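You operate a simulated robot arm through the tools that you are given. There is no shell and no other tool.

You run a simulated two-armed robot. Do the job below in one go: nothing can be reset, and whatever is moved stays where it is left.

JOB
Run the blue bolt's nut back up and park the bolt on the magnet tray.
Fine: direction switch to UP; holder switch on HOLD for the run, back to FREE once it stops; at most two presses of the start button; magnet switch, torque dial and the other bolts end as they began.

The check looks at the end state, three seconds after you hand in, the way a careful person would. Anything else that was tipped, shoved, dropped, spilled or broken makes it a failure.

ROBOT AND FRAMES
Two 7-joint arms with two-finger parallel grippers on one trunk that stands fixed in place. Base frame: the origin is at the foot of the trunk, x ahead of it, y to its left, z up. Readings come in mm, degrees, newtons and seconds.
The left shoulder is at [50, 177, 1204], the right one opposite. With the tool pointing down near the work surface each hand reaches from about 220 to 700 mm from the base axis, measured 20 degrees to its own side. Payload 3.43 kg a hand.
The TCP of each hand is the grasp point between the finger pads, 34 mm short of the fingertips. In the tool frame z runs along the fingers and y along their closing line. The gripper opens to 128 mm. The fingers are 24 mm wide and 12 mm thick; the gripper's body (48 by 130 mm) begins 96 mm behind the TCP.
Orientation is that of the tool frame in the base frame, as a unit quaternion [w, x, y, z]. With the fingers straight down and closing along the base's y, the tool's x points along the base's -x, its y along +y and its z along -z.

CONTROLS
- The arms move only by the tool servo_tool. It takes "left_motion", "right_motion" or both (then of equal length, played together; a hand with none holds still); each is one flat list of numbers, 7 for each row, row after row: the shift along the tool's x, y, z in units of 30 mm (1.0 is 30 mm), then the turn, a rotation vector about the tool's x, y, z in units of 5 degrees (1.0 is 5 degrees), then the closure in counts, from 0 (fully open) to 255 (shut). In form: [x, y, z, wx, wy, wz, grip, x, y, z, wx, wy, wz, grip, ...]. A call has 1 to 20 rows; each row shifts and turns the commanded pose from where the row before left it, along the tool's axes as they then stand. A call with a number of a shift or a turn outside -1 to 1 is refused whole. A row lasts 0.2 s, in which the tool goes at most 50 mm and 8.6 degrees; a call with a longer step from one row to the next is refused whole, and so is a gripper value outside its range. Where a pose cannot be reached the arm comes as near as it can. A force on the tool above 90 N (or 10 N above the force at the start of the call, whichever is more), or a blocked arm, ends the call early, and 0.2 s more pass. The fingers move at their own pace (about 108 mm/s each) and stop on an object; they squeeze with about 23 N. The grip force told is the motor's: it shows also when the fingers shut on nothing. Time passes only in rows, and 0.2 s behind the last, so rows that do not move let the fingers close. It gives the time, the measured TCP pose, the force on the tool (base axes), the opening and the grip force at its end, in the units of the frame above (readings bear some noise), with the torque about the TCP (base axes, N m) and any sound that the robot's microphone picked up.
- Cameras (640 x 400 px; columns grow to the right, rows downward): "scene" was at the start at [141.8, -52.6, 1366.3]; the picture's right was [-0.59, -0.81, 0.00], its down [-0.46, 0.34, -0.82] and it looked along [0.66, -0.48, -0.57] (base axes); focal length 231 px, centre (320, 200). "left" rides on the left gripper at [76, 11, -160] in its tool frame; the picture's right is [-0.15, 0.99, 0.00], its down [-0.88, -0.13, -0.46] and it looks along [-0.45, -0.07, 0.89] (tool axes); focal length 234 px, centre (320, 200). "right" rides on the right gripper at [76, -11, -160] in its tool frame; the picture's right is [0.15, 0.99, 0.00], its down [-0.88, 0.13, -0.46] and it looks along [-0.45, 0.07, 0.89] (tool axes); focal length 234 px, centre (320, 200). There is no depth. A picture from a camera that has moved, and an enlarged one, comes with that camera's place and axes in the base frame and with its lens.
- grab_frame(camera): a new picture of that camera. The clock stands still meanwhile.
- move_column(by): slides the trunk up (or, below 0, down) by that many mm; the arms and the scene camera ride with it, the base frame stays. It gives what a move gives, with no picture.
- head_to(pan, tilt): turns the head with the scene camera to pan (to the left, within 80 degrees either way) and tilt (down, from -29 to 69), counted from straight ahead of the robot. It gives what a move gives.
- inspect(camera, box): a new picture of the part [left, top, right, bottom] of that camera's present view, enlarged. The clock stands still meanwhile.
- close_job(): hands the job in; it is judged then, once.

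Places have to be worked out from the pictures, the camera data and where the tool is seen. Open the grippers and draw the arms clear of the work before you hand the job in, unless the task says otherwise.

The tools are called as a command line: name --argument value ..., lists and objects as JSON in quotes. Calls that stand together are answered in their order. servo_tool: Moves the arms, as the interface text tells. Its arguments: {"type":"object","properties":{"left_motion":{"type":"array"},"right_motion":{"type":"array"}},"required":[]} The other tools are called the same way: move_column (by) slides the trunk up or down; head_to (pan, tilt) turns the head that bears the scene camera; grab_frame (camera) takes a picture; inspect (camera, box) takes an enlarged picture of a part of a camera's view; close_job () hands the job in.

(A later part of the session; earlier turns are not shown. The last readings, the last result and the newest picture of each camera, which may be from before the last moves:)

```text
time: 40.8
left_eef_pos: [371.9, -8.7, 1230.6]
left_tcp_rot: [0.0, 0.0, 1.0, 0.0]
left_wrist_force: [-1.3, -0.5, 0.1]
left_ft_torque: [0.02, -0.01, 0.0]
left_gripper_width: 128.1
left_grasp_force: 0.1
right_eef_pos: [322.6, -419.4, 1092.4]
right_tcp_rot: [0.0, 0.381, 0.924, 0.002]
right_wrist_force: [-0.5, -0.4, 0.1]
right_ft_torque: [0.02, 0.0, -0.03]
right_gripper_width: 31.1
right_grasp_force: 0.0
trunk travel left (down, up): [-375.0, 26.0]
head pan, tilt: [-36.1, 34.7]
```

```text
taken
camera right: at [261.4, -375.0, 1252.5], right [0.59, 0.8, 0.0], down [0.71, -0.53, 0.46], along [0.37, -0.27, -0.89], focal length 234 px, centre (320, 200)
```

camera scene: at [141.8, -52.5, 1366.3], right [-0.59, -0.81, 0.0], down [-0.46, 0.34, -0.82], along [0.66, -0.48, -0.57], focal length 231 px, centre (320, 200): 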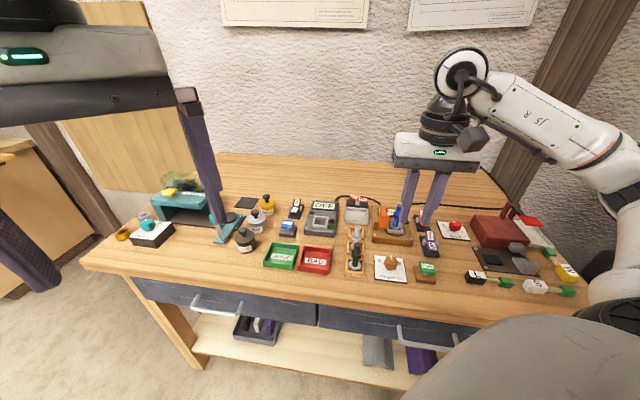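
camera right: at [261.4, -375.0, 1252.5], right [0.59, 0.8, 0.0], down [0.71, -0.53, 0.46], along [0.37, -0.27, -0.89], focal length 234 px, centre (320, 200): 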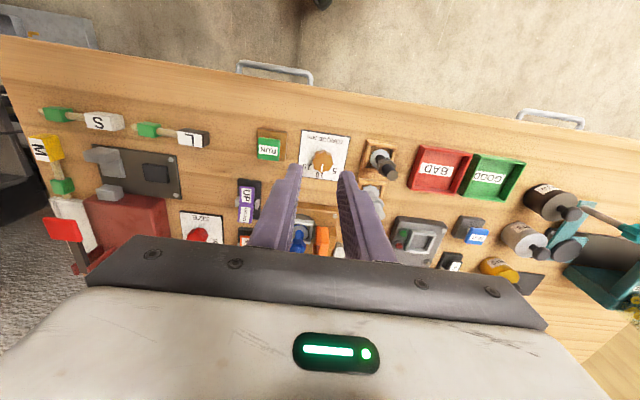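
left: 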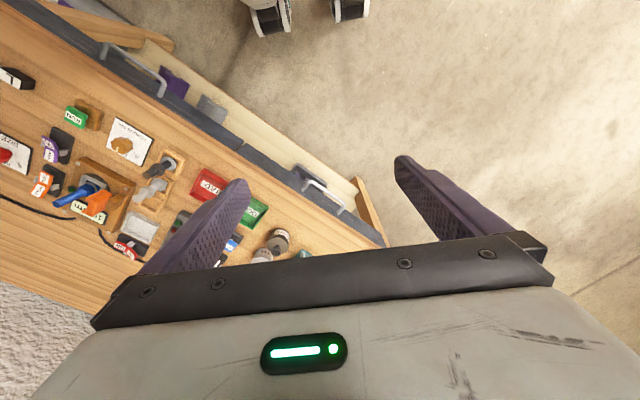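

The posture looks fine. I'll move to hover over the bolt axis at about (438, -551), at z ≈ 1075 with the tips well above the bolt top.

servo_tool --right_motion '[-0.833, -0.057, 0.08, 0, 0, 0, 193, -0.833, -0.057, 0.08, 0, 0, 0, 193, -0.833, -0.057, 0.08, 0, 0, 0, 193, -0.833, -0.057, 0.08, 0, 0, 0, 193, -0.833, -0.057, 0.08, 0, 0, 0, 193, -0.833, -0.057, 0.08, 0, 0, 0, 193, -0.833, -0.057, 0.08, 0, 0, 0, 193, 0, 0, 0, 0, 0, 0, 193]'

inspect --camera "right" --box '[240, 120, 400, 220]'

inspect --camera "scene" --box '[355, 165, 451, 225]'

inspect --camera "left" --box '[0, 140, 160, 240]'

```text
time: 42.6
left_eef_pos: [372.3, -9.3, 1230.6]
left_tcp_rot: [0.001, -0.001, 1.0, 0.0]
left_wrist_force: [-0.1, -0.9, 0.4]
left_ft_torque: [0.01, -0.02, 0.0]
left_gripper_width: 127.7
left_grasp_force: 0.0
right_eef_pos: [439.3, -551.7, 1075.2]
right_tcp_rot: [0.001, 0.381, 0.925, 0.002]
right_wrist_force: [0.0, 0.1, 0.0]
right_ft_torque: [0.0, -0.03, 0.0]
right_gripper_width: 31.2
right_grasp_force: 0.1
trunk travel left (down, up): [-375.0, 26.0]
head pan, tilt: [-36.1, 34.7]
```

```text
4.00 times, centred on (320, 170) of right
camera zoom: at [379.1, -506.7, 1234.9], right [0.59, 0.8, 0.0], down [0.71, -0.53, 0.46], along [0.37, -0.27, -0.89], focal length 937 px, centre (320, 320)
```

zoom: 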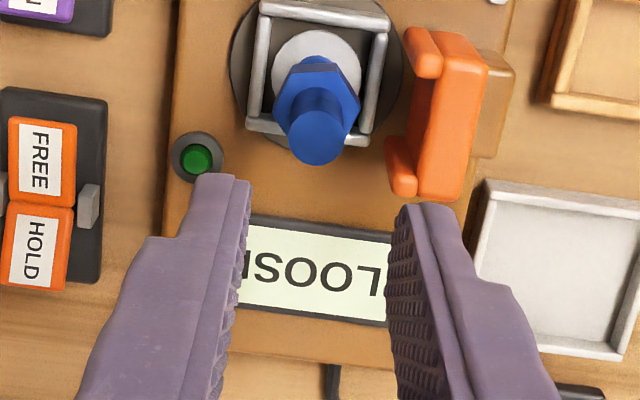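

```text
6.67 times, centred on (403, 195) of scene
camera zoom: at [141.6, -52.5, 1366.4], right [-0.59, -0.81, 0.0], down [-0.46, 0.34, -0.82], along [0.66, -0.48, -0.57], focal length 1542 px, centre (-233, 233)
```

zoom: 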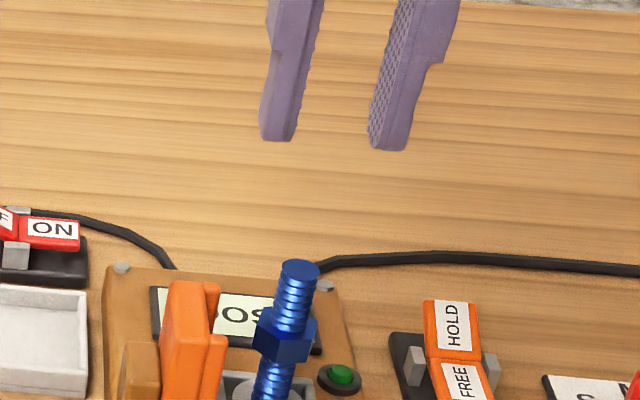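

```text
4.00 times, centred on (80, 190) of left
camera zoom: at [295.0, 1.6, 1389.5], right [0.15, 0.99, 0.0], down [0.88, -0.13, 0.46], along [0.45, -0.07, -0.89], focal length 937 px, centre (1280, 240)
```

zoom: 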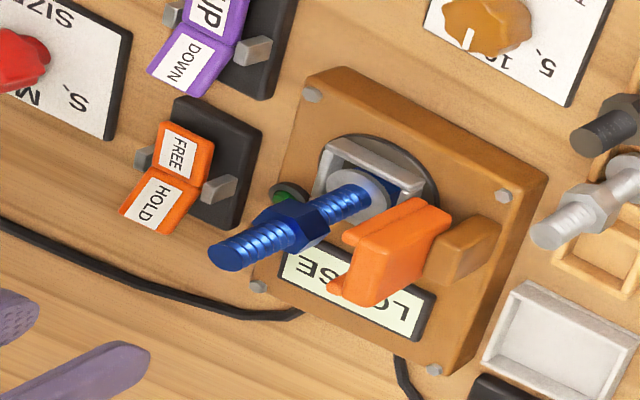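

The bolt top is within about 2 mm of the hand axis. I'll shift 2 mm back and lower to TCP z ≈ 1003, with the tips just straddling the bolt top, then verify clearance.

servo_tool --right_motion '[0.07, -0.02, 0, 0, 0, 0, 193, 0, 0, 0.8, 0, 0, 0, 193, 0, 0, 0.8, 0, 0, 0, 193, 0, 0, 0.4, 0, 0, 0, 193, 0, 0, 0.4, 0, 0, 0, 193, 0, 0, 0, 0, 0, 0, 193]'

inspect --camera "right" --box '[256, 120, 384, 200]'

inspect --camera "scene" --box '[371, 190, 419, 220]'

inspect --camera "left" --box '[20, 160, 132, 230]'

```text
time: 44.0
left_eef_pos: [374.1, -10.0, 1230.0]
left_tcp_rot: [0.001, -0.001, 1.0, 0.0]
left_wrist_force: [0.7, 0.2, 0.5]
left_ft_torque: [-0.01, -0.02, 0.01]
left_gripper_width: 128.0
left_grasp_force: 0.1
right_eef_pos: [437.2, -550.9, 1003.2]
right_tcp_rot: [0.0, 0.382, 0.924, 0.001]
right_wrist_force: [0.6, -0.2, -0.7]
right_ft_torque: [-0.01, 0.01, -0.01]
right_gripper_width: 31.3
right_grasp_force: 0.2
trunk travel left (down, up): [-375.0, 26.0]
head pan, tilt: [-36.1, 34.7]
```

```text
5.00 times, centred on (320, 160) of right
camera zoom: at [376.3, -505.4, 1162.2], right [0.59, 0.8, 0.0], down [0.71, -0.53, 0.46], along [0.37, -0.27, -0.89], focal length 1171 px, centre (320, 400)
```

zoom: 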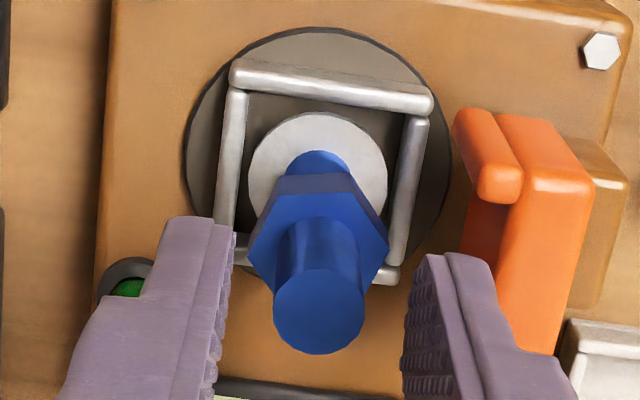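

```text
13.33 times, centred on (395, 205) of scene
camera zoom: at [141.8, -52.5, 1366.4], right [-0.59, -0.81, 0.0], down [-0.46, 0.34, -0.82], along [0.66, -0.48, -0.57], focal length 3083 px, centre (-680, 133)
```

zoom: 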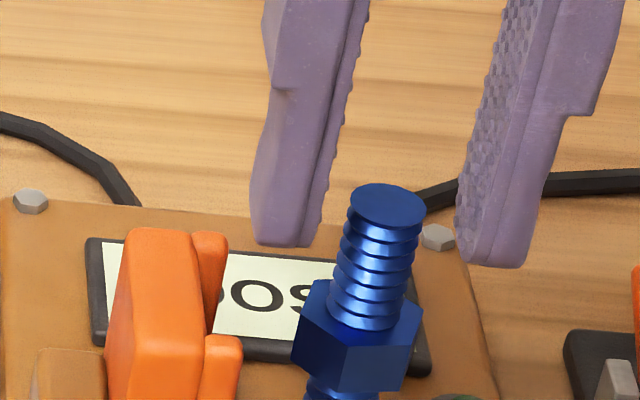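

```text
5.71 times, centred on (76, 195) of left
camera zoom: at [295.1, 1.6, 1389.4], right [0.15, 0.99, 0.0], down [0.88, -0.13, 0.46], along [0.45, -0.07, -0.89], focal length 1338 px, centre (1714, 229)
```

zoom: 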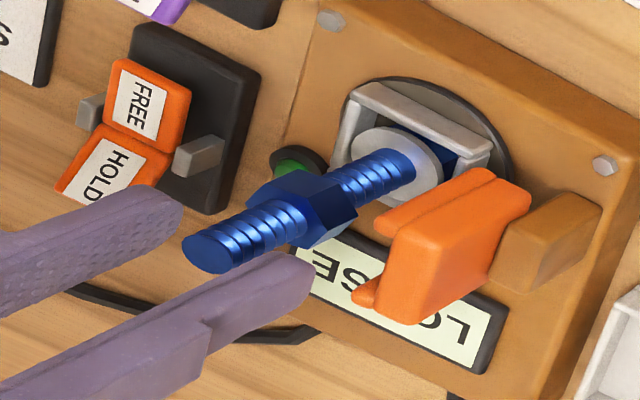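

The fingers straddle the bolt, centred to within 1 mm. I'll lower 14.5 mm so the tips end about 3 mm above the nut, and check before closing.

servo_tool --right_motion '[0, 0, 0.161, 0, 0, 0, 193, 0, 0, 0.161, 0, 0, 0, 193, 0, 0, 0.161, 0, 0, 0, 193, 0, 0, 0, 0, 0, 0, 193]'

inspect --camera "scene" --box '[371, 190, 419, 220]'

inspect --camera "right" --box '[256, 120, 384, 200]'

```text
time: 45.0
left_eef_pos: [373.4, -10.2, 1229.6]
left_tcp_rot: [0.001, 0.0, 1.0, 0.0]
left_wrist_force: [-0.6, -1.0, 0.4]
left_ft_torque: [0.03, -0.02, 0.01]
left_gripper_width: 127.9
left_grasp_force: 0.1
right_eef_pos: [437.1, -550.4, 989.0]
right_tcp_rot: [0.0, 0.381, 0.925, 0.001]
right_wrist_force: [-0.5, 1.1, 0.3]
right_ft_torque: [-0.01, -0.01, -0.02]
right_gripper_width: 31.0
right_grasp_force: 0.0
trunk travel left (down, up): [-375.0, 26.0]
head pan, tilt: [-36.1, 34.7]
```

```text
13.33 times, centred on (395, 205) of scene
camera zoom: at [141.8, -52.5, 1366.3], right [-0.59, -0.81, 0.0], down [-0.46, 0.34, -0.82], along [0.66, -0.48, -0.57], focal length 3083 px, centre (-680, 133)
```

zoom: 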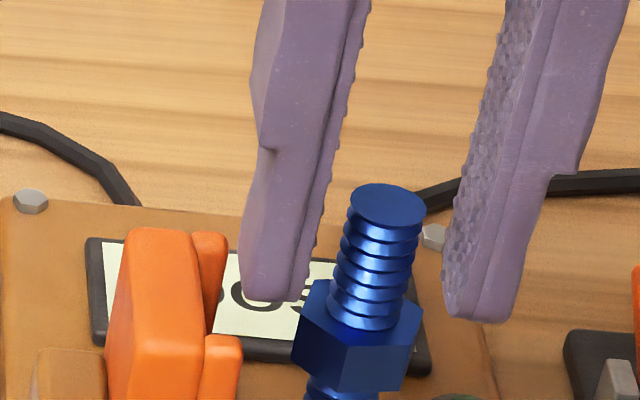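

```text
5.00 times, centred on (320, 160) of right
camera zoom: at [375.5, -504.3, 1148.5], right [0.59, 0.8, 0.0], down [0.71, -0.53, 0.46], along [0.37, -0.27, -0.89], focal length 1171 px, centre (320, 400)
```

zoom: 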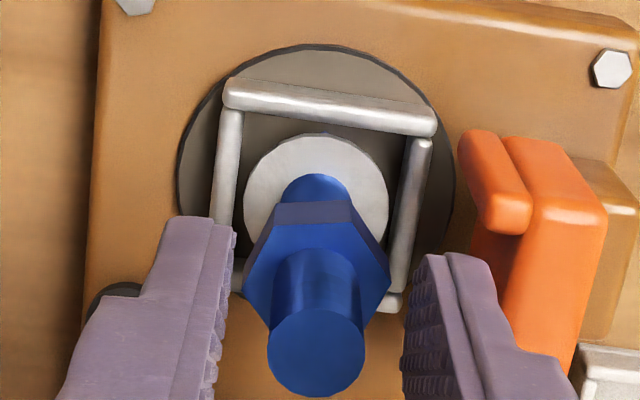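

The alignment is good, with the tips just above the nut on both sides. I'll close on the stub.

servo_tool --right_motion '[0, 0, 0, 0, 0, 0, 215, 0, 0, 0, 0, 0, 0, 235, 0, 0, 0, 0, 0, 0, 255, 0, 0, 0, 0, 0, 0, 255, 0, 0, 0, 0, 0, 0, 255]'

inspect --camera "scene" --box '[371, 190, 419, 220]'

inspect --camera "right" --box '[256, 120, 384, 200]'

```text
time: 46.2
left_eef_pos: [372.4, -10.2, 1229.8]
left_tcp_rot: [0.0, 0.0, 1.0, 0.0]
left_wrist_force: [0.0, -0.2, -0.2]
left_ft_torque: [-0.02, 0.01, -0.01]
left_gripper_width: 127.9
left_grasp_force: 0.0
right_eef_pos: [434.9, -549.4, 989.0]
right_tcp_rot: [0.001, 0.381, 0.924, 0.001]
right_wrist_force: [0.5, 0.0, -0.1]
right_ft_torque: [0.08, -0.07, 0.0]
right_gripper_width: 15.1
right_grasp_force: 22.8
trunk travel left (down, up): [-375.0, 26.0]
head pan, tilt: [-36.1, 34.7]
```

```text
13.33 times, centred on (395, 205) of scene
camera zoom: at [141.8, -52.6, 1366.3], right [-0.59, -0.81, 0.0], down [-0.46, 0.34, -0.82], along [0.66, -0.48, -0.57], focal length 3083 px, centre (-680, 133)
```

zoom: 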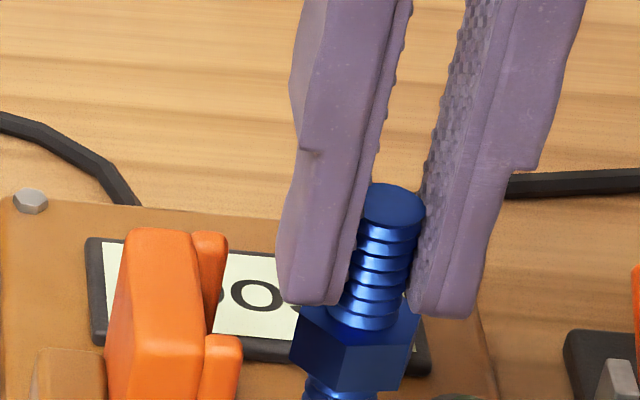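

```text
5.00 times, centred on (320, 160) of right
camera zoom: at [375.5, -504.3, 1148.5], right [0.59, 0.8, 0.0], down [0.71, -0.53, 0.46], along [0.37, -0.27, -0.89], focal length 1171 px, centre (320, 400)
```

zoom: 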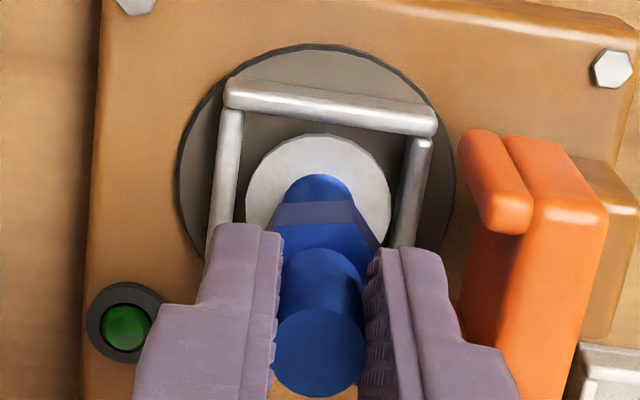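

The grip is firm: 15.1 mm width at 23 N on the thread above the nut. I'll lift slowly at first and check.

servo_tool --right_motion '[0, 0, -0.1, 0, 0, 0, 255, 0, 0, -0.15, 0, 0, 0, 255, 0, 0, -0.2, 0, 0, 0, 255, 0, 0, -0.2, 0, 0, 0, 255, 0, 0, 0, 0, 0, 0, 255]'

inspect --camera "scene" --box '[365, 185, 429, 225]'

inspect --camera "left" --box '[20, 160, 132, 230]'

```text
time: 47.4
left_eef_pos: [372.7, -9.8, 1230.4]
left_tcp_rot: [0.001, 0.0, 1.0, 0.0]
left_wrist_force: [0.9, 0.4, 0.2]
left_ft_torque: [0.05, 0.02, 0.01]
left_gripper_width: 128.1
left_grasp_force: 0.0
right_eef_pos: [437.9, -549.9, 1009.0]
right_tcp_rot: [0.0, 0.382, 0.924, 0.001]
right_wrist_force: [0.6, -0.5, -1.8]
right_ft_torque: [-0.02, 0.0, 0.01]
right_gripper_width: 15.0
right_grasp_force: 22.9
trunk travel left (down, up): [-375.0, 26.0]
head pan, tilt: [-36.1, 34.7]
```

```text
10.00 times, centred on (397, 205) of scene
camera zoom: at [142.0, -52.7, 1366.3], right [-0.59, -0.81, 0.0], down [-0.46, 0.34, -0.82], along [0.66, -0.48, -0.57], focal length 2312 px, centre (-450, 150)
```

zoom: 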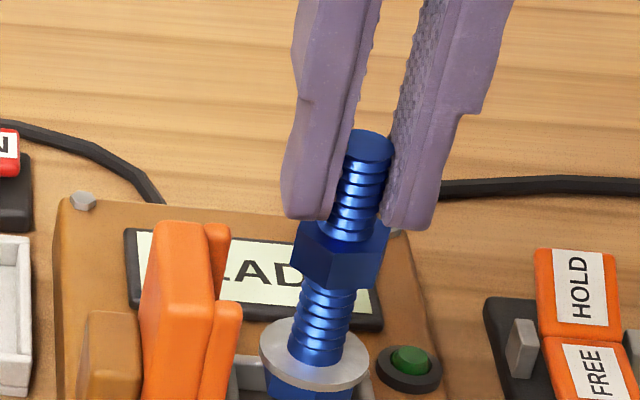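

```text
5.71 times, centred on (76, 195) of left
camera zoom: at [295.3, 1.3, 1389.3], right [0.15, 0.99, 0.0], down [0.88, -0.13, 0.46], along [0.45, -0.07, -0.89], focal length 1338 px, centre (1714, 229)
```

zoom: 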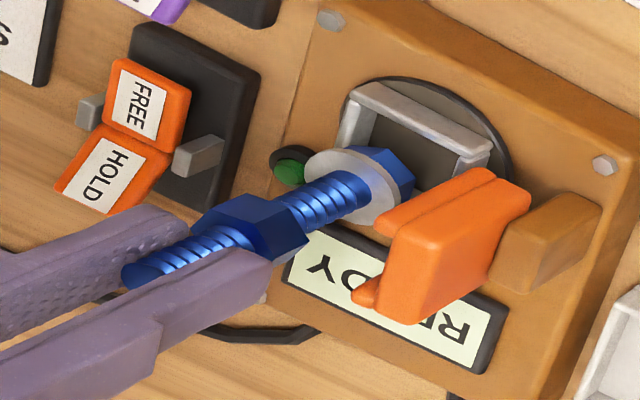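

The bolt rises cleanly with its washer and head, and the display now shows READY. I'll keep lifting until the head clears the clamp.

servo_tool --right_motion '[0, 0, -0.5, 0, 0, 0, 255, 0, 0, -0.6, 0, 0, 0, 255, 0, 0, -0.6, 0, 0, 0, 255, 0, 0, -0.6, 0, 0, 0, 255, 0, 0, -0.3, 0, 0, 0, 255, 0, 0, 0, 0, 0, 0, 255]'

inspect --camera "scene" --box '[355, 155, 451, 215]'

grab_frame --camera "right"

```text
time: 48.8
left_eef_pos: [372.1, -9.9, 1229.5]
left_tcp_rot: [0.0, 0.001, 1.0, 0.0]
left_wrist_force: [0.5, -0.2, 0.7]
left_ft_torque: [0.02, 0.02, 0.01]
left_gripper_width: 127.9
left_grasp_force: 0.0
right_eef_pos: [436.8, -551.1, 1086.3]
right_tcp_rot: [0.001, 0.382, 0.924, 0.002]
right_wrist_force: [0.4, 0.0, -2.0]
right_ft_torque: [0.01, 0.0, 0.0]
right_gripper_width: 14.9
right_grasp_force: 23.0
trunk travel left (down, up): [-375.0, 26.0]
head pan, tilt: [-36.1, 34.7]
```

```text
6.67 times, centred on (403, 185) of scene
camera zoom: at [142.0, -52.8, 1366.3], right [-0.59, -0.81, 0.0], down [-0.46, 0.34, -0.82], along [0.66, -0.48, -0.57], focal length 1542 px, centre (-233, 300)
```

zoom: 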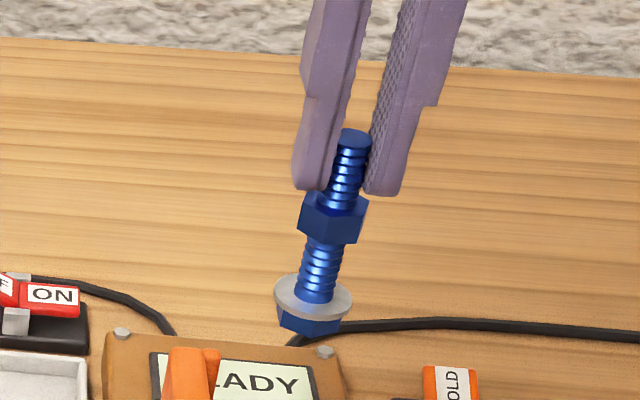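

```text
taken
camera right: at [375.6, -506.8, 1245.4], right [0.59, 0.8, 0.0], down [0.71, -0.53, 0.46], along [0.37, -0.27, -0.89], focal length 234 px, centre (320, 200)
```

right: 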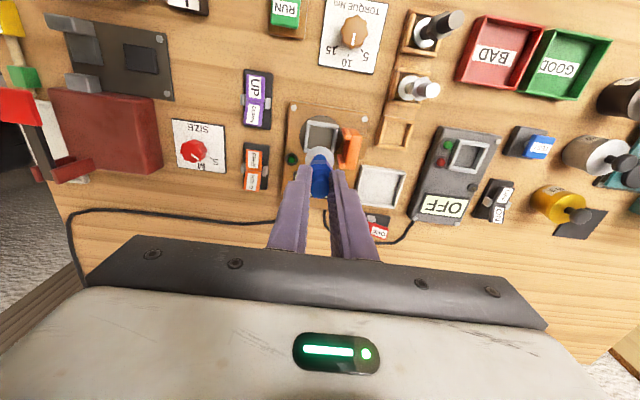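

The bolt hangs straight with its head bottom at z ≈ 982, which is 104 mm below the TCP and clear of the clamp. I'll carry it over the tray centre at about (571, -522).

servo_tool --right_motion '[-0.31, 0.48, 0, 0, 0, 0, 255, -0.31, 0.48, 0, 0, 0, 0, 255, -0.31, 0.48, 0, 0, 0, 0, 255, -0.31, 0.48, 0, 0, 0, 0, 255, -0.31, 0.48, 0, 0, 0, 0, 255, -0.31, 0.48, 0, 0, 0, 0, 255, -0.31, 0.48, 0, 0, 0, 0, 255, -0.31, 0.48, 0, 0, 0, 0, 255, 0, 0, 0, 0, 0, 0, 255]'

grab_frame --camera "right"

inspect --camera "scene" --box '[320, 160, 416, 220]'

inspect --camera "left" --box '[60, 160, 220, 260]'

```text
time: 50.8
left_eef_pos: [373.5, -9.9, 1230.7]
left_tcp_rot: [0.0, 0.0, 1.0, 0.0]
left_wrist_force: [0.8, -0.8, -0.3]
left_ft_torque: [-0.01, 0.0, 0.01]
left_gripper_width: 128.1
left_grasp_force: 0.1
right_eef_pos: [571.7, -522.1, 1085.7]
right_tcp_rot: [0.001, 0.381, 0.924, 0.001]
right_wrist_force: [-0.1, -0.5, -1.3]
right_ft_torque: [-0.02, 0.03, 0.01]
right_gripper_width: 14.8
right_grasp_force: 23.4
trunk travel left (down, up): [-375.0, 26.0]
head pan, tilt: [-36.1, 34.7]
```

```text
taken
camera right: at [510.1, -476.1, 1246.4], right [0.59, 0.8, 0.0], down [0.71, -0.53, 0.46], along [0.37, -0.27, -0.89], focal length 234 px, centre (320, 200)
```

right: 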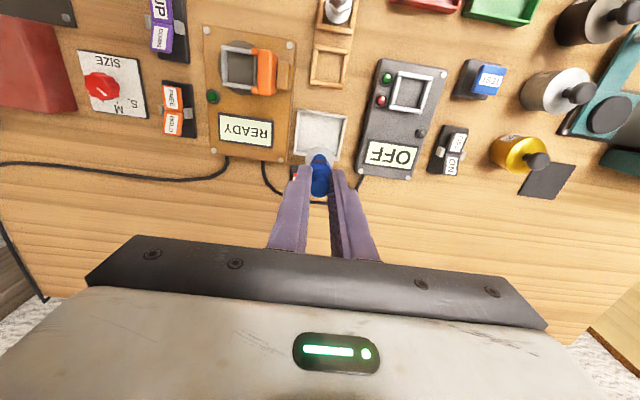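

```text
6.67 times, centred on (368, 190) of scene
camera zoom: at [141.8, -53.0, 1366.3], right [-0.59, -0.81, 0.0], down [-0.46, 0.34, -0.82], along [0.66, -0.48, -0.57], focal length 1542 px, centre (0, 267)
```

zoom: 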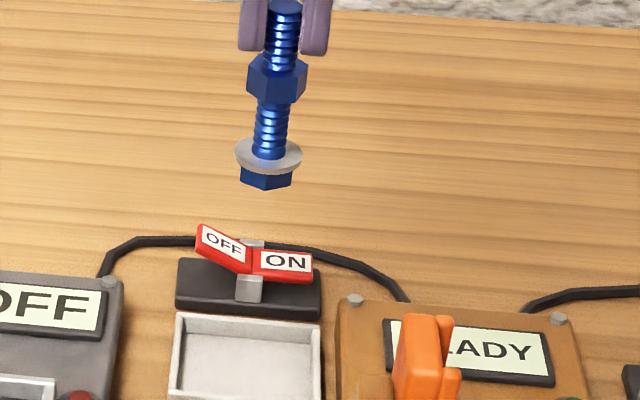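

```text
4.00 times, centred on (140, 210) of left
camera zoom: at [295.1, 1.0, 1389.4], right [0.15, 0.99, 0.0], down [0.88, -0.13, 0.46], along [0.45, -0.07, -0.89], focal length 937 px, centre (1040, 160)
```

zoom: 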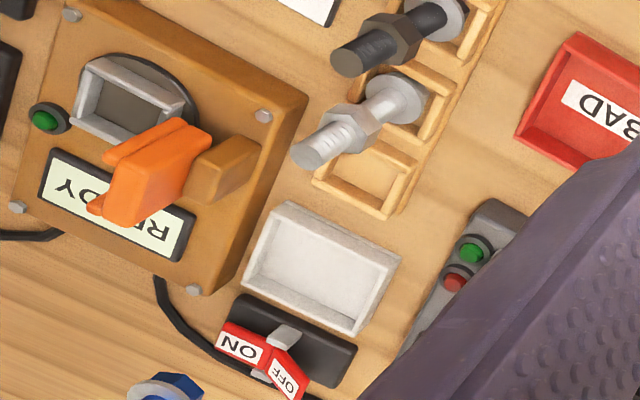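

The hand is over the tray estimate. I'll zoom with the wrist camera to refine the tray centre before lowering.

inspect --camera "right" --box '[272, 95, 368, 155]'

inspect --camera "scene" --box '[336, 190, 400, 230]'

```text
6.67 times, centred on (320, 125) of right
camera zoom: at [510.1, -476.1, 1246.4], right [0.59, 0.8, 0.0], down [0.71, -0.53, 0.46], along [0.37, -0.27, -0.89], focal length 1561 px, centre (320, 700)
```

zoom: 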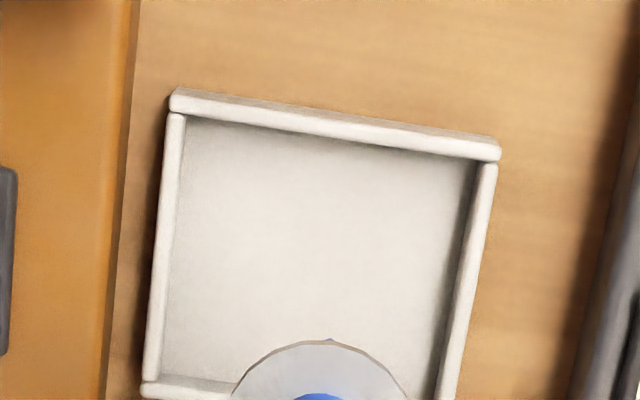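

```text
10.00 times, centred on (368, 210) of scene
camera zoom: at [141.8, -53.0, 1366.3], right [-0.59, -0.81, 0.0], down [-0.46, 0.34, -0.82], along [0.66, -0.48, -0.57], focal length 2312 px, centre (-160, 100)
```

zoom: 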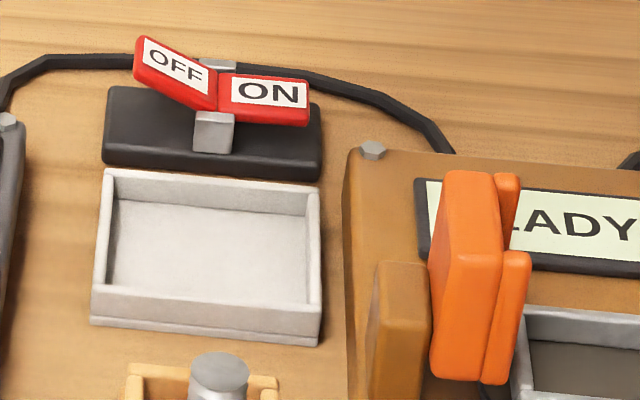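

The tray centre is confirmed at (571, -522), directly under the hand. I'll lower to about 22 mm above the expected seating height and check.

servo_tool --right_motion '[0, 0, 0.7, 0, 0, 0, 255, 0, 0, 0.7, 0, 0, 0, 255, 0, 0, 0.7, 0, 0, 0, 255, 0, 0, 0.5, 0, 0, 0, 255, 0, 0, 0.3, 0, 0, 0, 255, 0, 0, 0, 0, 0, 0, 255]'

inspect --camera "scene" --box '[328, 175, 408, 225]'

inspect --camera "left" --box '[80, 170, 192, 240]'

inspect --camera "right" --box '[256, 110, 384, 190]'

```text
time: 52.2
left_eef_pos: [372.9, -10.7, 1229.3]
left_tcp_rot: [0.0, 0.001, 1.0, 0.0]
left_wrist_force: [-0.3, -0.1, 0.2]
left_ft_torque: [-0.01, 0.01, 0.0]
left_gripper_width: 128.1
left_grasp_force: 0.1
right_eef_pos: [570.4, -521.7, 998.4]
right_tcp_rot: [0.001, 0.382, 0.924, 0.002]
right_wrist_force: [0.8, 0.2, -1.9]
right_ft_torque: [0.01, 0.0, -0.01]
right_gripper_width: 14.7
right_grasp_force: 23.0
trunk travel left (down, up): [-375.0, 26.0]
head pan, tilt: [-36.1, 34.7]
```

```text
8.00 times, centred on (368, 200) of scene
camera zoom: at [141.9, -52.6, 1366.3], right [-0.59, -0.81, 0.0], down [-0.46, 0.34, -0.82], along [0.66, -0.48, -0.57], focal length 1850 px, centre (-64, 200)
```

zoom: 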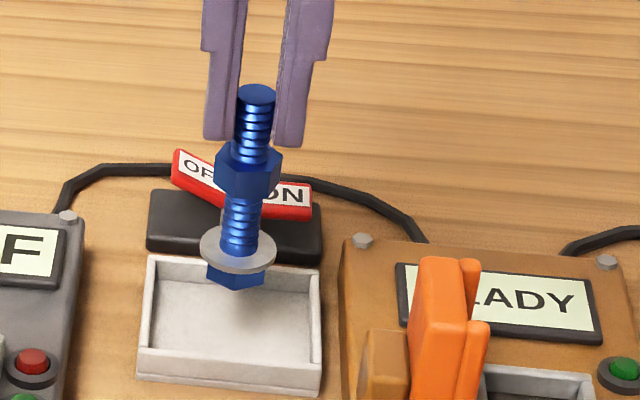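

```text
5.71 times, centred on (136, 205) of left
camera zoom: at [295.3, 1.4, 1389.3], right [0.15, 0.99, 0.0], down [0.88, -0.13, 0.46], along [0.45, -0.07, -0.89], focal length 1338 px, centre (1371, 171)
```

zoom: 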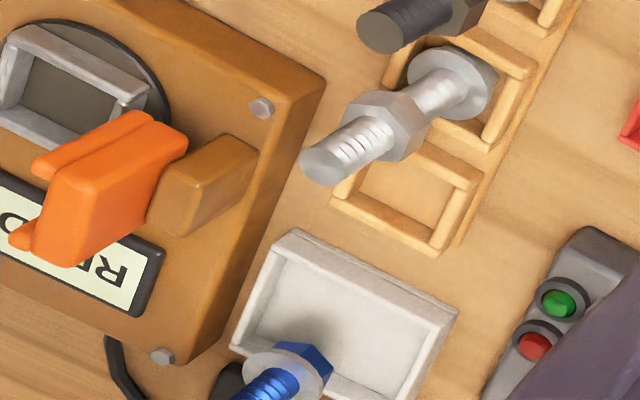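

```text
5.00 times, centred on (320, 150) of right
camera zoom: at [509.6, -475.9, 1158.7], right [0.59, 0.8, 0.0], down [0.71, -0.53, 0.46], along [0.37, -0.27, -0.89], focal length 1171 px, centre (320, 450)
```

zoom: 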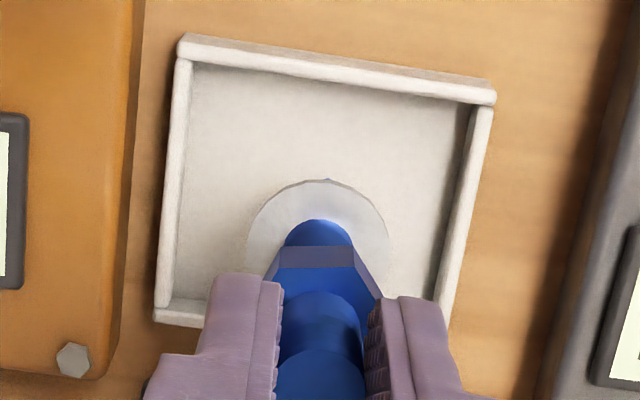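

The bolt is centred over the tray. I'll lower gently toward contact while watching the vertical force.

servo_tool --right_motion '[0, 0, 0.2, 0, 0, 0, 255, 0, 0, 0.2, 0, 0, 0, 255, 0, 0, 0.1, 0, 0, 0, 255, 0, 0, 0.1, 0, 0, 0, 255, 0, 0, 0, 0, 0, 0, 255]'

inspect --camera "scene" --box '[336, 185, 400, 225]'

```text
time: 53.4
left_eef_pos: [373.1, -8.8, 1229.2]
left_tcp_rot: [0.0, 0.0, 1.0, 0.0]
left_wrist_force: [-0.6, 0.0, -0.1]
left_ft_torque: [0.01, 0.02, -0.02]
left_gripper_width: 128.0
left_grasp_force: 0.1
right_eef_pos: [571.7, -520.6, 980.4]
right_tcp_rot: [0.001, 0.382, 0.924, 0.001]
right_wrist_force: [0.0, 0.1, -2.6]
right_ft_torque: [0.02, -0.04, 0.02]
right_gripper_width: 15.1
right_grasp_force: 23.3
trunk travel left (down, up): [-375.0, 26.0]
head pan, tilt: [-36.1, 34.7]
```

```text
10.00 times, centred on (368, 205) of scene
camera zoom: at [142.0, -52.7, 1366.3], right [-0.59, -0.81, 0.0], down [-0.46, 0.34, -0.82], along [0.66, -0.48, -0.57], focal length 2312 px, centre (-160, 150)
```

zoom: 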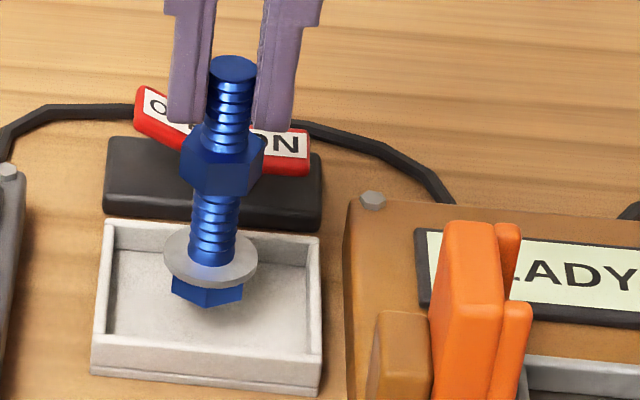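

The head is just above the floor. I'll continue in 2 mm steps.

servo_tool --right_motion '[0, 0, 0.067, 0, 0, 0, 255, 0, 0, 0.067, 0, 0, 0, 255, 0, 0, 0.067, 0, 0, 0, 255, 0, 0, 0, 0, 0, 0, 255]'

inspect --camera "scene" --box '[336, 185, 400, 225]'

```text
time: 54.4
left_eef_pos: [372.1, -9.3, 1230.6]
left_tcp_rot: [0.001, -0.001, 1.0, 0.0]
left_wrist_force: [-0.2, -0.3, 0.8]
left_ft_torque: [0.01, 0.03, -0.03]
left_gripper_width: 128.3
left_grasp_force: 0.1
right_eef_pos: [571.4, -521.6, 975.2]
right_tcp_rot: [0.001, 0.382, 0.924, 0.001]
right_wrist_force: [0.6, 0.0, -2.1]
right_ft_torque: [0.03, -0.07, 0.0]
right_gripper_width: 15.2
right_grasp_force: 23.6
trunk travel left (down, up): [-375.0, 26.0]
head pan, tilt: [-36.1, 34.7]
```

```text
10.00 times, centred on (368, 205) of scene
camera zoom: at [142.0, -52.7, 1366.3], right [-0.59, -0.81, 0.0], down [-0.46, 0.34, -0.82], along [0.66, -0.48, -0.57], focal length 2312 px, centre (-160, 150)
```

zoom: 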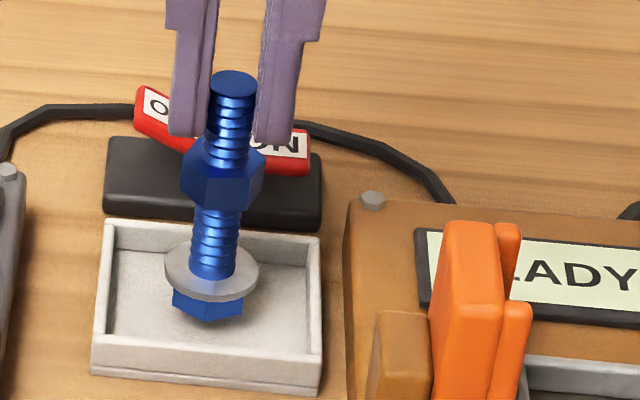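

Nearly on the floor but no contact force yet, so I'll take 1.5 mm steps.

servo_tool --right_motion '[0, 0, 0.05, 0, 0, 0, 255, 0, 0, 0.05, 0, 0, 0, 255, 0, 0, 0, 0, 0, 0, 255]'

inspect --camera "scene" --box '[336, 185, 400, 225]'

```text
time: 55.2
left_eef_pos: [373.1, -10.3, 1229.3]
left_tcp_rot: [0.0, 0.0, 1.0, 0.0]
left_wrist_force: [0.3, 0.2, 0.4]
left_ft_torque: [0.01, 0.0, 0.01]
left_gripper_width: 127.9
left_grasp_force: 0.2
right_eef_pos: [571.6, -521.6, 972.5]
right_tcp_rot: [0.001, 0.382, 0.924, 0.002]
right_wrist_force: [-0.3, 0.1, -2.3]
right_ft_torque: [0.02, -0.02, 0.0]
right_gripper_width: 14.8
right_grasp_force: 23.1
trunk travel left (down, up): [-375.0, 26.0]
head pan, tilt: [-36.1, 34.7]
```

```text
10.00 times, centred on (368, 205) of scene
camera zoom: at [142.0, -52.7, 1366.3], right [-0.59, -0.81, 0.0], down [-0.46, 0.34, -0.82], along [0.66, -0.48, -0.57], focal length 2312 px, centre (-160, 150)
```

zoom: 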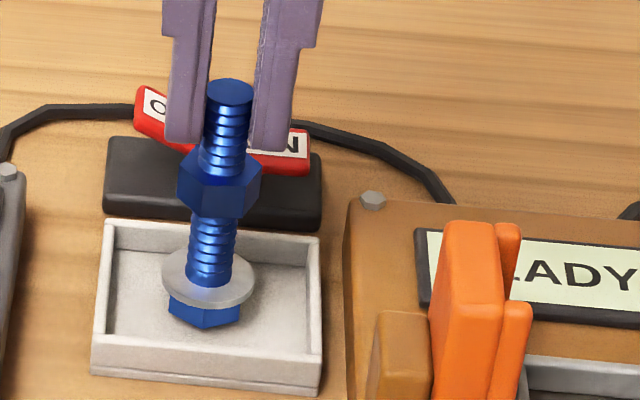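

The force still reads only the bolt's weight, so I'll continue in 1.5 mm steps.

servo_tool --right_motion '[0, 0, 0.05, 0, 0, 0, 255, 0, 0, 0.05, 0, 0, 0, 255, 0, 0, 0, 0, 0, 0, 255]'

inspect --camera "scene" --box '[336, 185, 400, 225]'

inspect --camera "left" --box '[80, 190, 192, 260]'

```text
time: 56.0
left_eef_pos: [373.0, -9.9, 1229.4]
left_tcp_rot: [0.0, 0.0, 1.0, 0.0]
left_wrist_force: [0.1, 0.0, 0.0]
left_ft_torque: [0.04, 0.0, -0.01]
left_gripper_width: 128.1
left_grasp_force: 0.1
right_eef_pos: [572.3, -521.9, 971.1]
right_tcp_rot: [0.001, 0.382, 0.924, 0.002]
right_wrist_force: [1.1, 0.0, -1.9]
right_ft_torque: [0.02, 0.01, 0.0]
right_gripper_width: 14.9
right_grasp_force: 23.4
trunk travel left (down, up): [-375.0, 26.0]
head pan, tilt: [-36.1, 34.7]
```

```text
10.00 times, centred on (368, 205) of scene
camera zoom: at [142.0, -52.7, 1366.3], right [-0.59, -0.81, 0.0], down [-0.46, 0.34, -0.82], along [0.66, -0.48, -0.57], focal length 2312 px, centre (-160, 150)
```

zoom: 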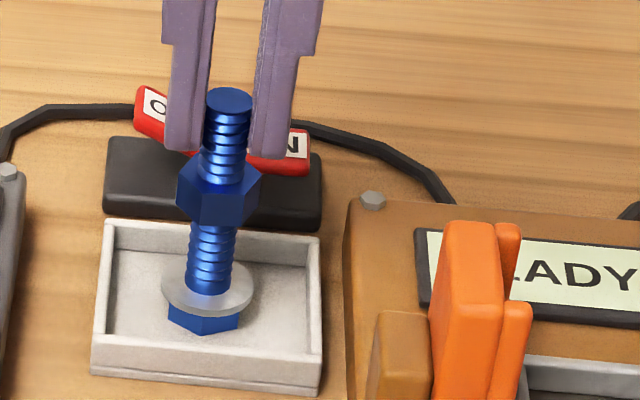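

```text
5.71 times, centred on (136, 225) of left
camera zoom: at [295.4, 1.4, 1389.3], right [0.15, 0.99, 0.0], down [0.88, -0.13, 0.46], along [0.45, -0.07, -0.89], focal length 1338 px, centre (1371, 57)
```

zoom: 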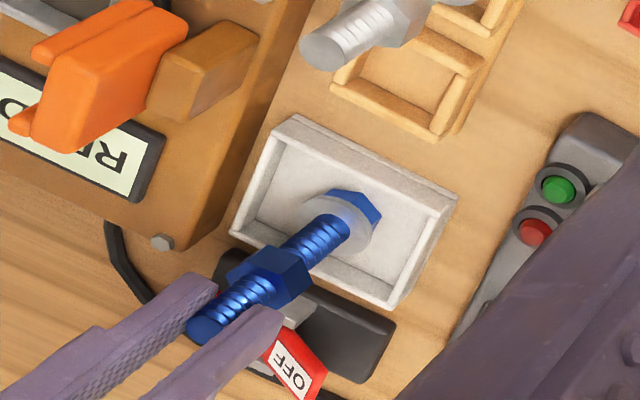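

Still no contact. Another pair of 1.5 mm steps.

servo_tool --right_motion '[0, 0, 0.05, 0, 0, 0, 255, 0, 0, 0.05, 0, 0, 0, 255, 0, 0, 0, 0, 0, 0, 255]'

inspect --camera "left" --box '[100, 195, 164, 235]'

inspect --camera "scene" --box '[336, 185, 400, 225]'

```text
time: 56.8
left_eef_pos: [371.5, -9.4, 1230.8]
left_tcp_rot: [0.001, 0.0, 1.0, -0.001]
left_wrist_force: [1.3, 0.0, 0.0]
left_ft_torque: [0.0, 0.0, 0.02]
left_gripper_width: 128.0
left_grasp_force: 0.0
right_eef_pos: [571.8, -520.8, 969.1]
right_tcp_rot: [0.004, 0.381, 0.924, 0.002]
right_wrist_force: [0.4, -0.4, 13.8]
right_ft_torque: [-0.2, 0.12, 0.03]
right_gripper_width: 15.2
right_grasp_force: 23.4
trunk travel left (down, up): [-375.0, 26.0]
head pan, tilt: [-36.1, 34.7]
```

```text
10.00 times, centred on (132, 215) of left
camera zoom: at [293.9, 2.7, 1389.9], right [0.15, 0.99, 0.0], down [0.88, -0.13, 0.46], along [0.45, -0.07, -0.89], focal length 2342 px, centre (2200, 50)
```

zoom: 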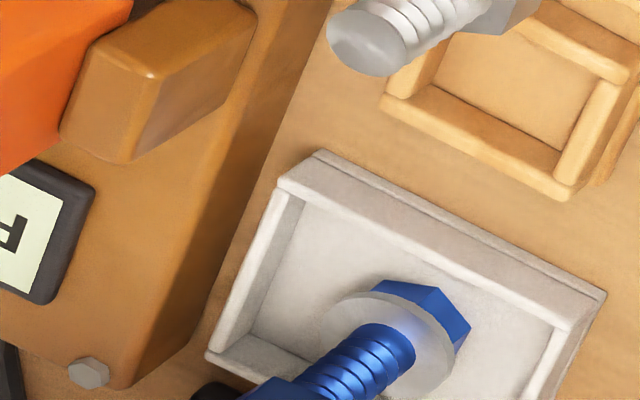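

```text
10.00 times, centred on (368, 205) of scene
camera zoom: at [140.5, -51.4, 1366.7], right [-0.59, -0.81, 0.0], down [-0.46, 0.33, -0.82], along [0.67, -0.48, -0.57], focal length 2312 px, centre (-160, 150)
```

zoom: 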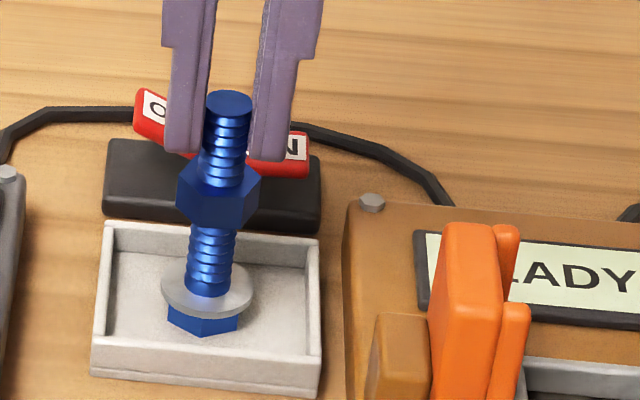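

Contact: the vertical force reads +14 N, so the head is on the tray floor. I'll relieve about 1 mm of push and open the fingers moderately.

servo_tool --right_motion '[0, 0, -0.03, 0, 0, 0, 255, 0, 0, 0, 0, 0, 0, 255, 0, 0, 0, 0, 0, 0, 215, 0, 0, 0, 0, 0, 0, 190, 0, 0, 0, 0, 0, 0, 165, 0, 0, 0, 0, 0, 0, 165]'

inspect --camera "scene" --box '[336, 185, 400, 225]'

inspect --camera "right" --box '[256, 110, 384, 190]'

```text
time: 58.2
left_eef_pos: [372.1, -10.3, 1229.7]
left_tcp_rot: [-0.001, 0.0, 1.0, 0.0]
left_wrist_force: [0.0, 0.4, -0.7]
left_ft_torque: [0.01, 0.0, 0.0]
left_gripper_width: 127.9
left_grasp_force: 0.0
right_eef_pos: [571.5, -523.0, 968.4]
right_tcp_rot: [0.001, 0.382, 0.924, 0.001]
right_wrist_force: [-0.9, 0.1, -0.5]
right_ft_torque: [0.0, 0.01, -0.01]
right_gripper_width: 45.4
right_grasp_force: 0.0
trunk travel left (down, up): [-375.0, 26.0]
head pan, tilt: [-36.1, 34.7]
```

```text
10.00 times, centred on (368, 205) of scene
camera zoom: at [141.9, -52.6, 1366.3], right [-0.59, -0.81, 0.0], down [-0.46, 0.34, -0.82], along [0.66, -0.48, -0.57], focal length 2312 px, centre (-160, 150)
```

zoom: 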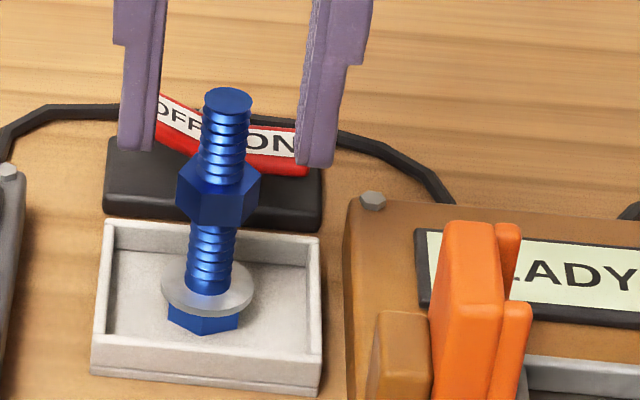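

```text
5.00 times, centred on (320, 150) of right
camera zoom: at [510.3, -475.9, 1127.6], right [0.59, 0.8, 0.0], down [0.71, -0.53, 0.46], along [0.37, -0.27, -0.89], focal length 1171 px, centre (320, 450)
```

zoom: 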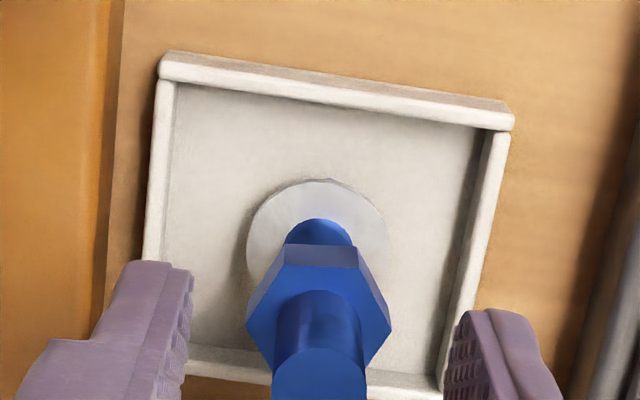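

The bolt is standing free and upright in the tray. I'll raise the hand straight up, clear of everything.

servo_tool --right_motion '[0, 0, -0.3, 0, 0, 0, 165, 0, 0, -0.6, 0, 0, 0, 165, 0, 0, -0.9, 0, 0, 0, 165, 0, 0, -0.9, 0, 0, 0, 165, 0, 0, -0.9, 0, 0, 0, 165, 0, 0, -0.7, 0, 0, 0, 165, 0, 0, 0, 0, 0, 0, 165]'

grab_frame --camera "scene"

inspect --camera "scene" --box '[336, 180, 416, 230]'

```text
time: 59.8
left_eef_pos: [372.5, -9.1, 1230.0]
left_tcp_rot: [0.001, 0.0, 1.0, 0.0]
left_wrist_force: [-0.1, 0.6, 0.0]
left_ft_torque: [0.0, -0.03, 0.01]
left_gripper_width: 128.0
left_grasp_force: 0.0
right_eef_pos: [572.1, -523.4, 1096.6]
right_tcp_rot: [0.001, 0.383, 0.924, 0.002]
right_wrist_force: [-0.7, -0.5, -0.2]
right_ft_torque: [-0.02, 0.01, 0.0]
right_gripper_width: 45.2
right_grasp_force: 0.1
trunk travel left (down, up): [-375.0, 26.0]
head pan, tilt: [-36.1, 34.7]
```

```text
taken
camera scene: at [141.9, -52.8, 1366.3], right [-0.59, -0.81, 0.0], down [-0.46, 0.34, -0.82], along [0.66, -0.48, -0.57], focal length 231 px, centre (320, 200)
```

scene: 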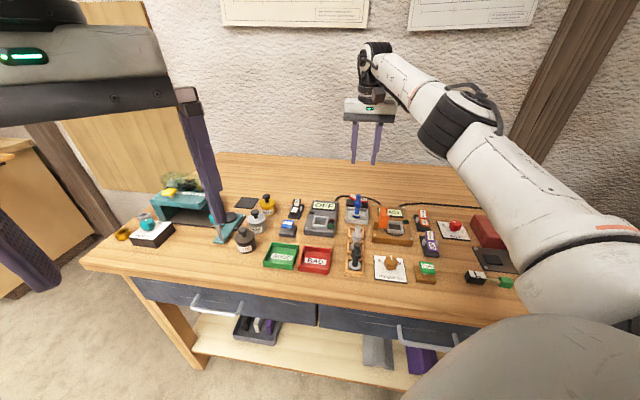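

```text
8.00 times, centred on (376, 205) of scene
camera zoom: at [141.9, -52.8, 1366.3], right [-0.59, -0.81, 0.0], down [-0.46, 0.34, -0.82], along [0.66, -0.48, -0.57], focal length 1850 px, centre (-128, 160)
```

zoom: 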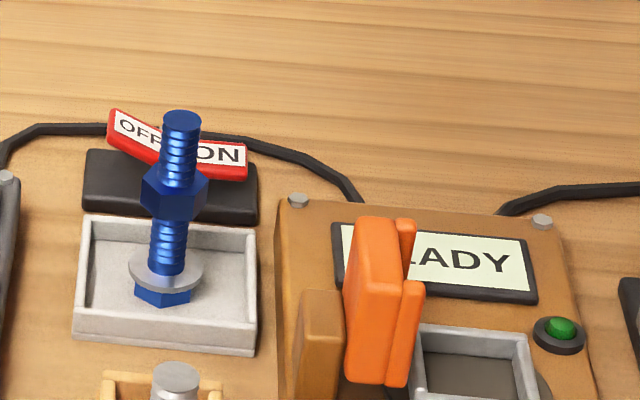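

The bolt stands well in the tray with the magnet still ON. I'll draw the right arm back toward its starting area, high above the bench, with the gripper fully open.

servo_tool --right_motion '[0, 0, -0.9, 0, 0, 0, 165, 0, 0, -0.9, 0, 0, 0, 165, 0.665, -0.25, -0.12, 0, 0, 0, 100, 0.665, -0.25, -0.12, 0, 0, 0, 50, 0.665, -0.25, -0.12, 0, 0, 0, 0, 0.665, -0.25, -0.12, 0, 0, 0, 0, 0.665, -0.25, -0.12, 0, 0, 0, 0, 0.665, -0.25, -0.12, 0, 0, 0, 0, 0.665, -0.25, -0.12, 0, 0, 0, 0, 0.665, -0.25, -0.12, 0, 0, 0, 0, 0.665, -0.25, -0.12, 0, 0, 0, 0, 0.665, -0.25, -0.12, 0, 0, 0, 0, 0.665, -0.25, -0.12, 0, 0, 0, 0, 0.665, -0.25, -0.12, 0, 0, 0, 0, 0.665, -0.25, -0.12, 0, 0, 0, 0, 0.665, -0.25, -0.12, 0, 0, 0, 0, 0, 0, 0, 0, 0, 0, 0]'

grab_frame --camera "scene"

grab_frame --camera "right"

```text
time: 63.4
left_eef_pos: [372.8, -10.5, 1229.2]
left_tcp_rot: [0.0, 0.0, 1.0, 0.0]
left_wrist_force: [0.3, 0.5, 0.5]
left_ft_torque: [0.01, 0.0, -0.04]
left_gripper_width: 128.0
left_grasp_force: 0.1
right_eef_pos: [302.9, -386.3, 1196.0]
right_tcp_rot: [0.001, 0.382, 0.924, 0.001]
right_wrist_force: [0.0, 0.0, -0.4]
right_ft_torque: [-0.01, 0.02, -0.02]
right_gripper_width: 127.5
right_grasp_force: 0.0
right hand out of reach, approached as far as the arm can: row 2, 3, 15, 16
trunk travel left (down, up): [-375.0, 26.0]
head pan, tilt: [-36.1, 34.7]
```

```text
taken
camera scene: at [141.9, -52.7, 1366.3], right [-0.59, -0.81, 0.0], down [-0.46, 0.34, -0.82], along [0.66, -0.48, -0.57], focal length 231 px, centre (320, 200)
```

scene: 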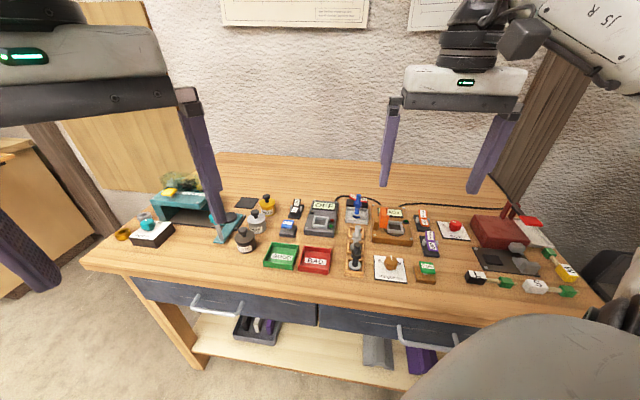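

```text
taken
camera right: at [241.5, -341.7, 1355.1], right [0.59, 0.8, 0.0], down [0.71, -0.53, 0.46], along [0.37, -0.27, -0.89], focal length 234 px, centre (320, 200)
```

right: 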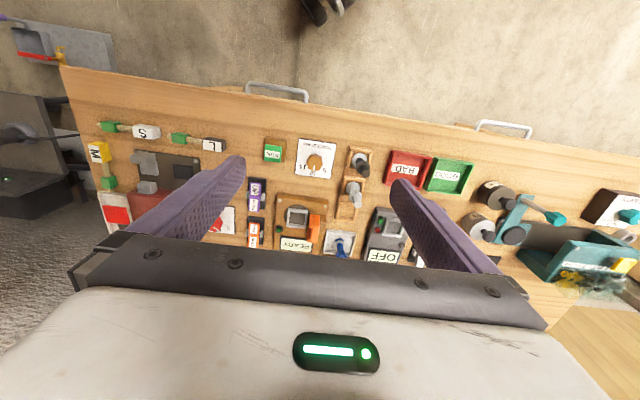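

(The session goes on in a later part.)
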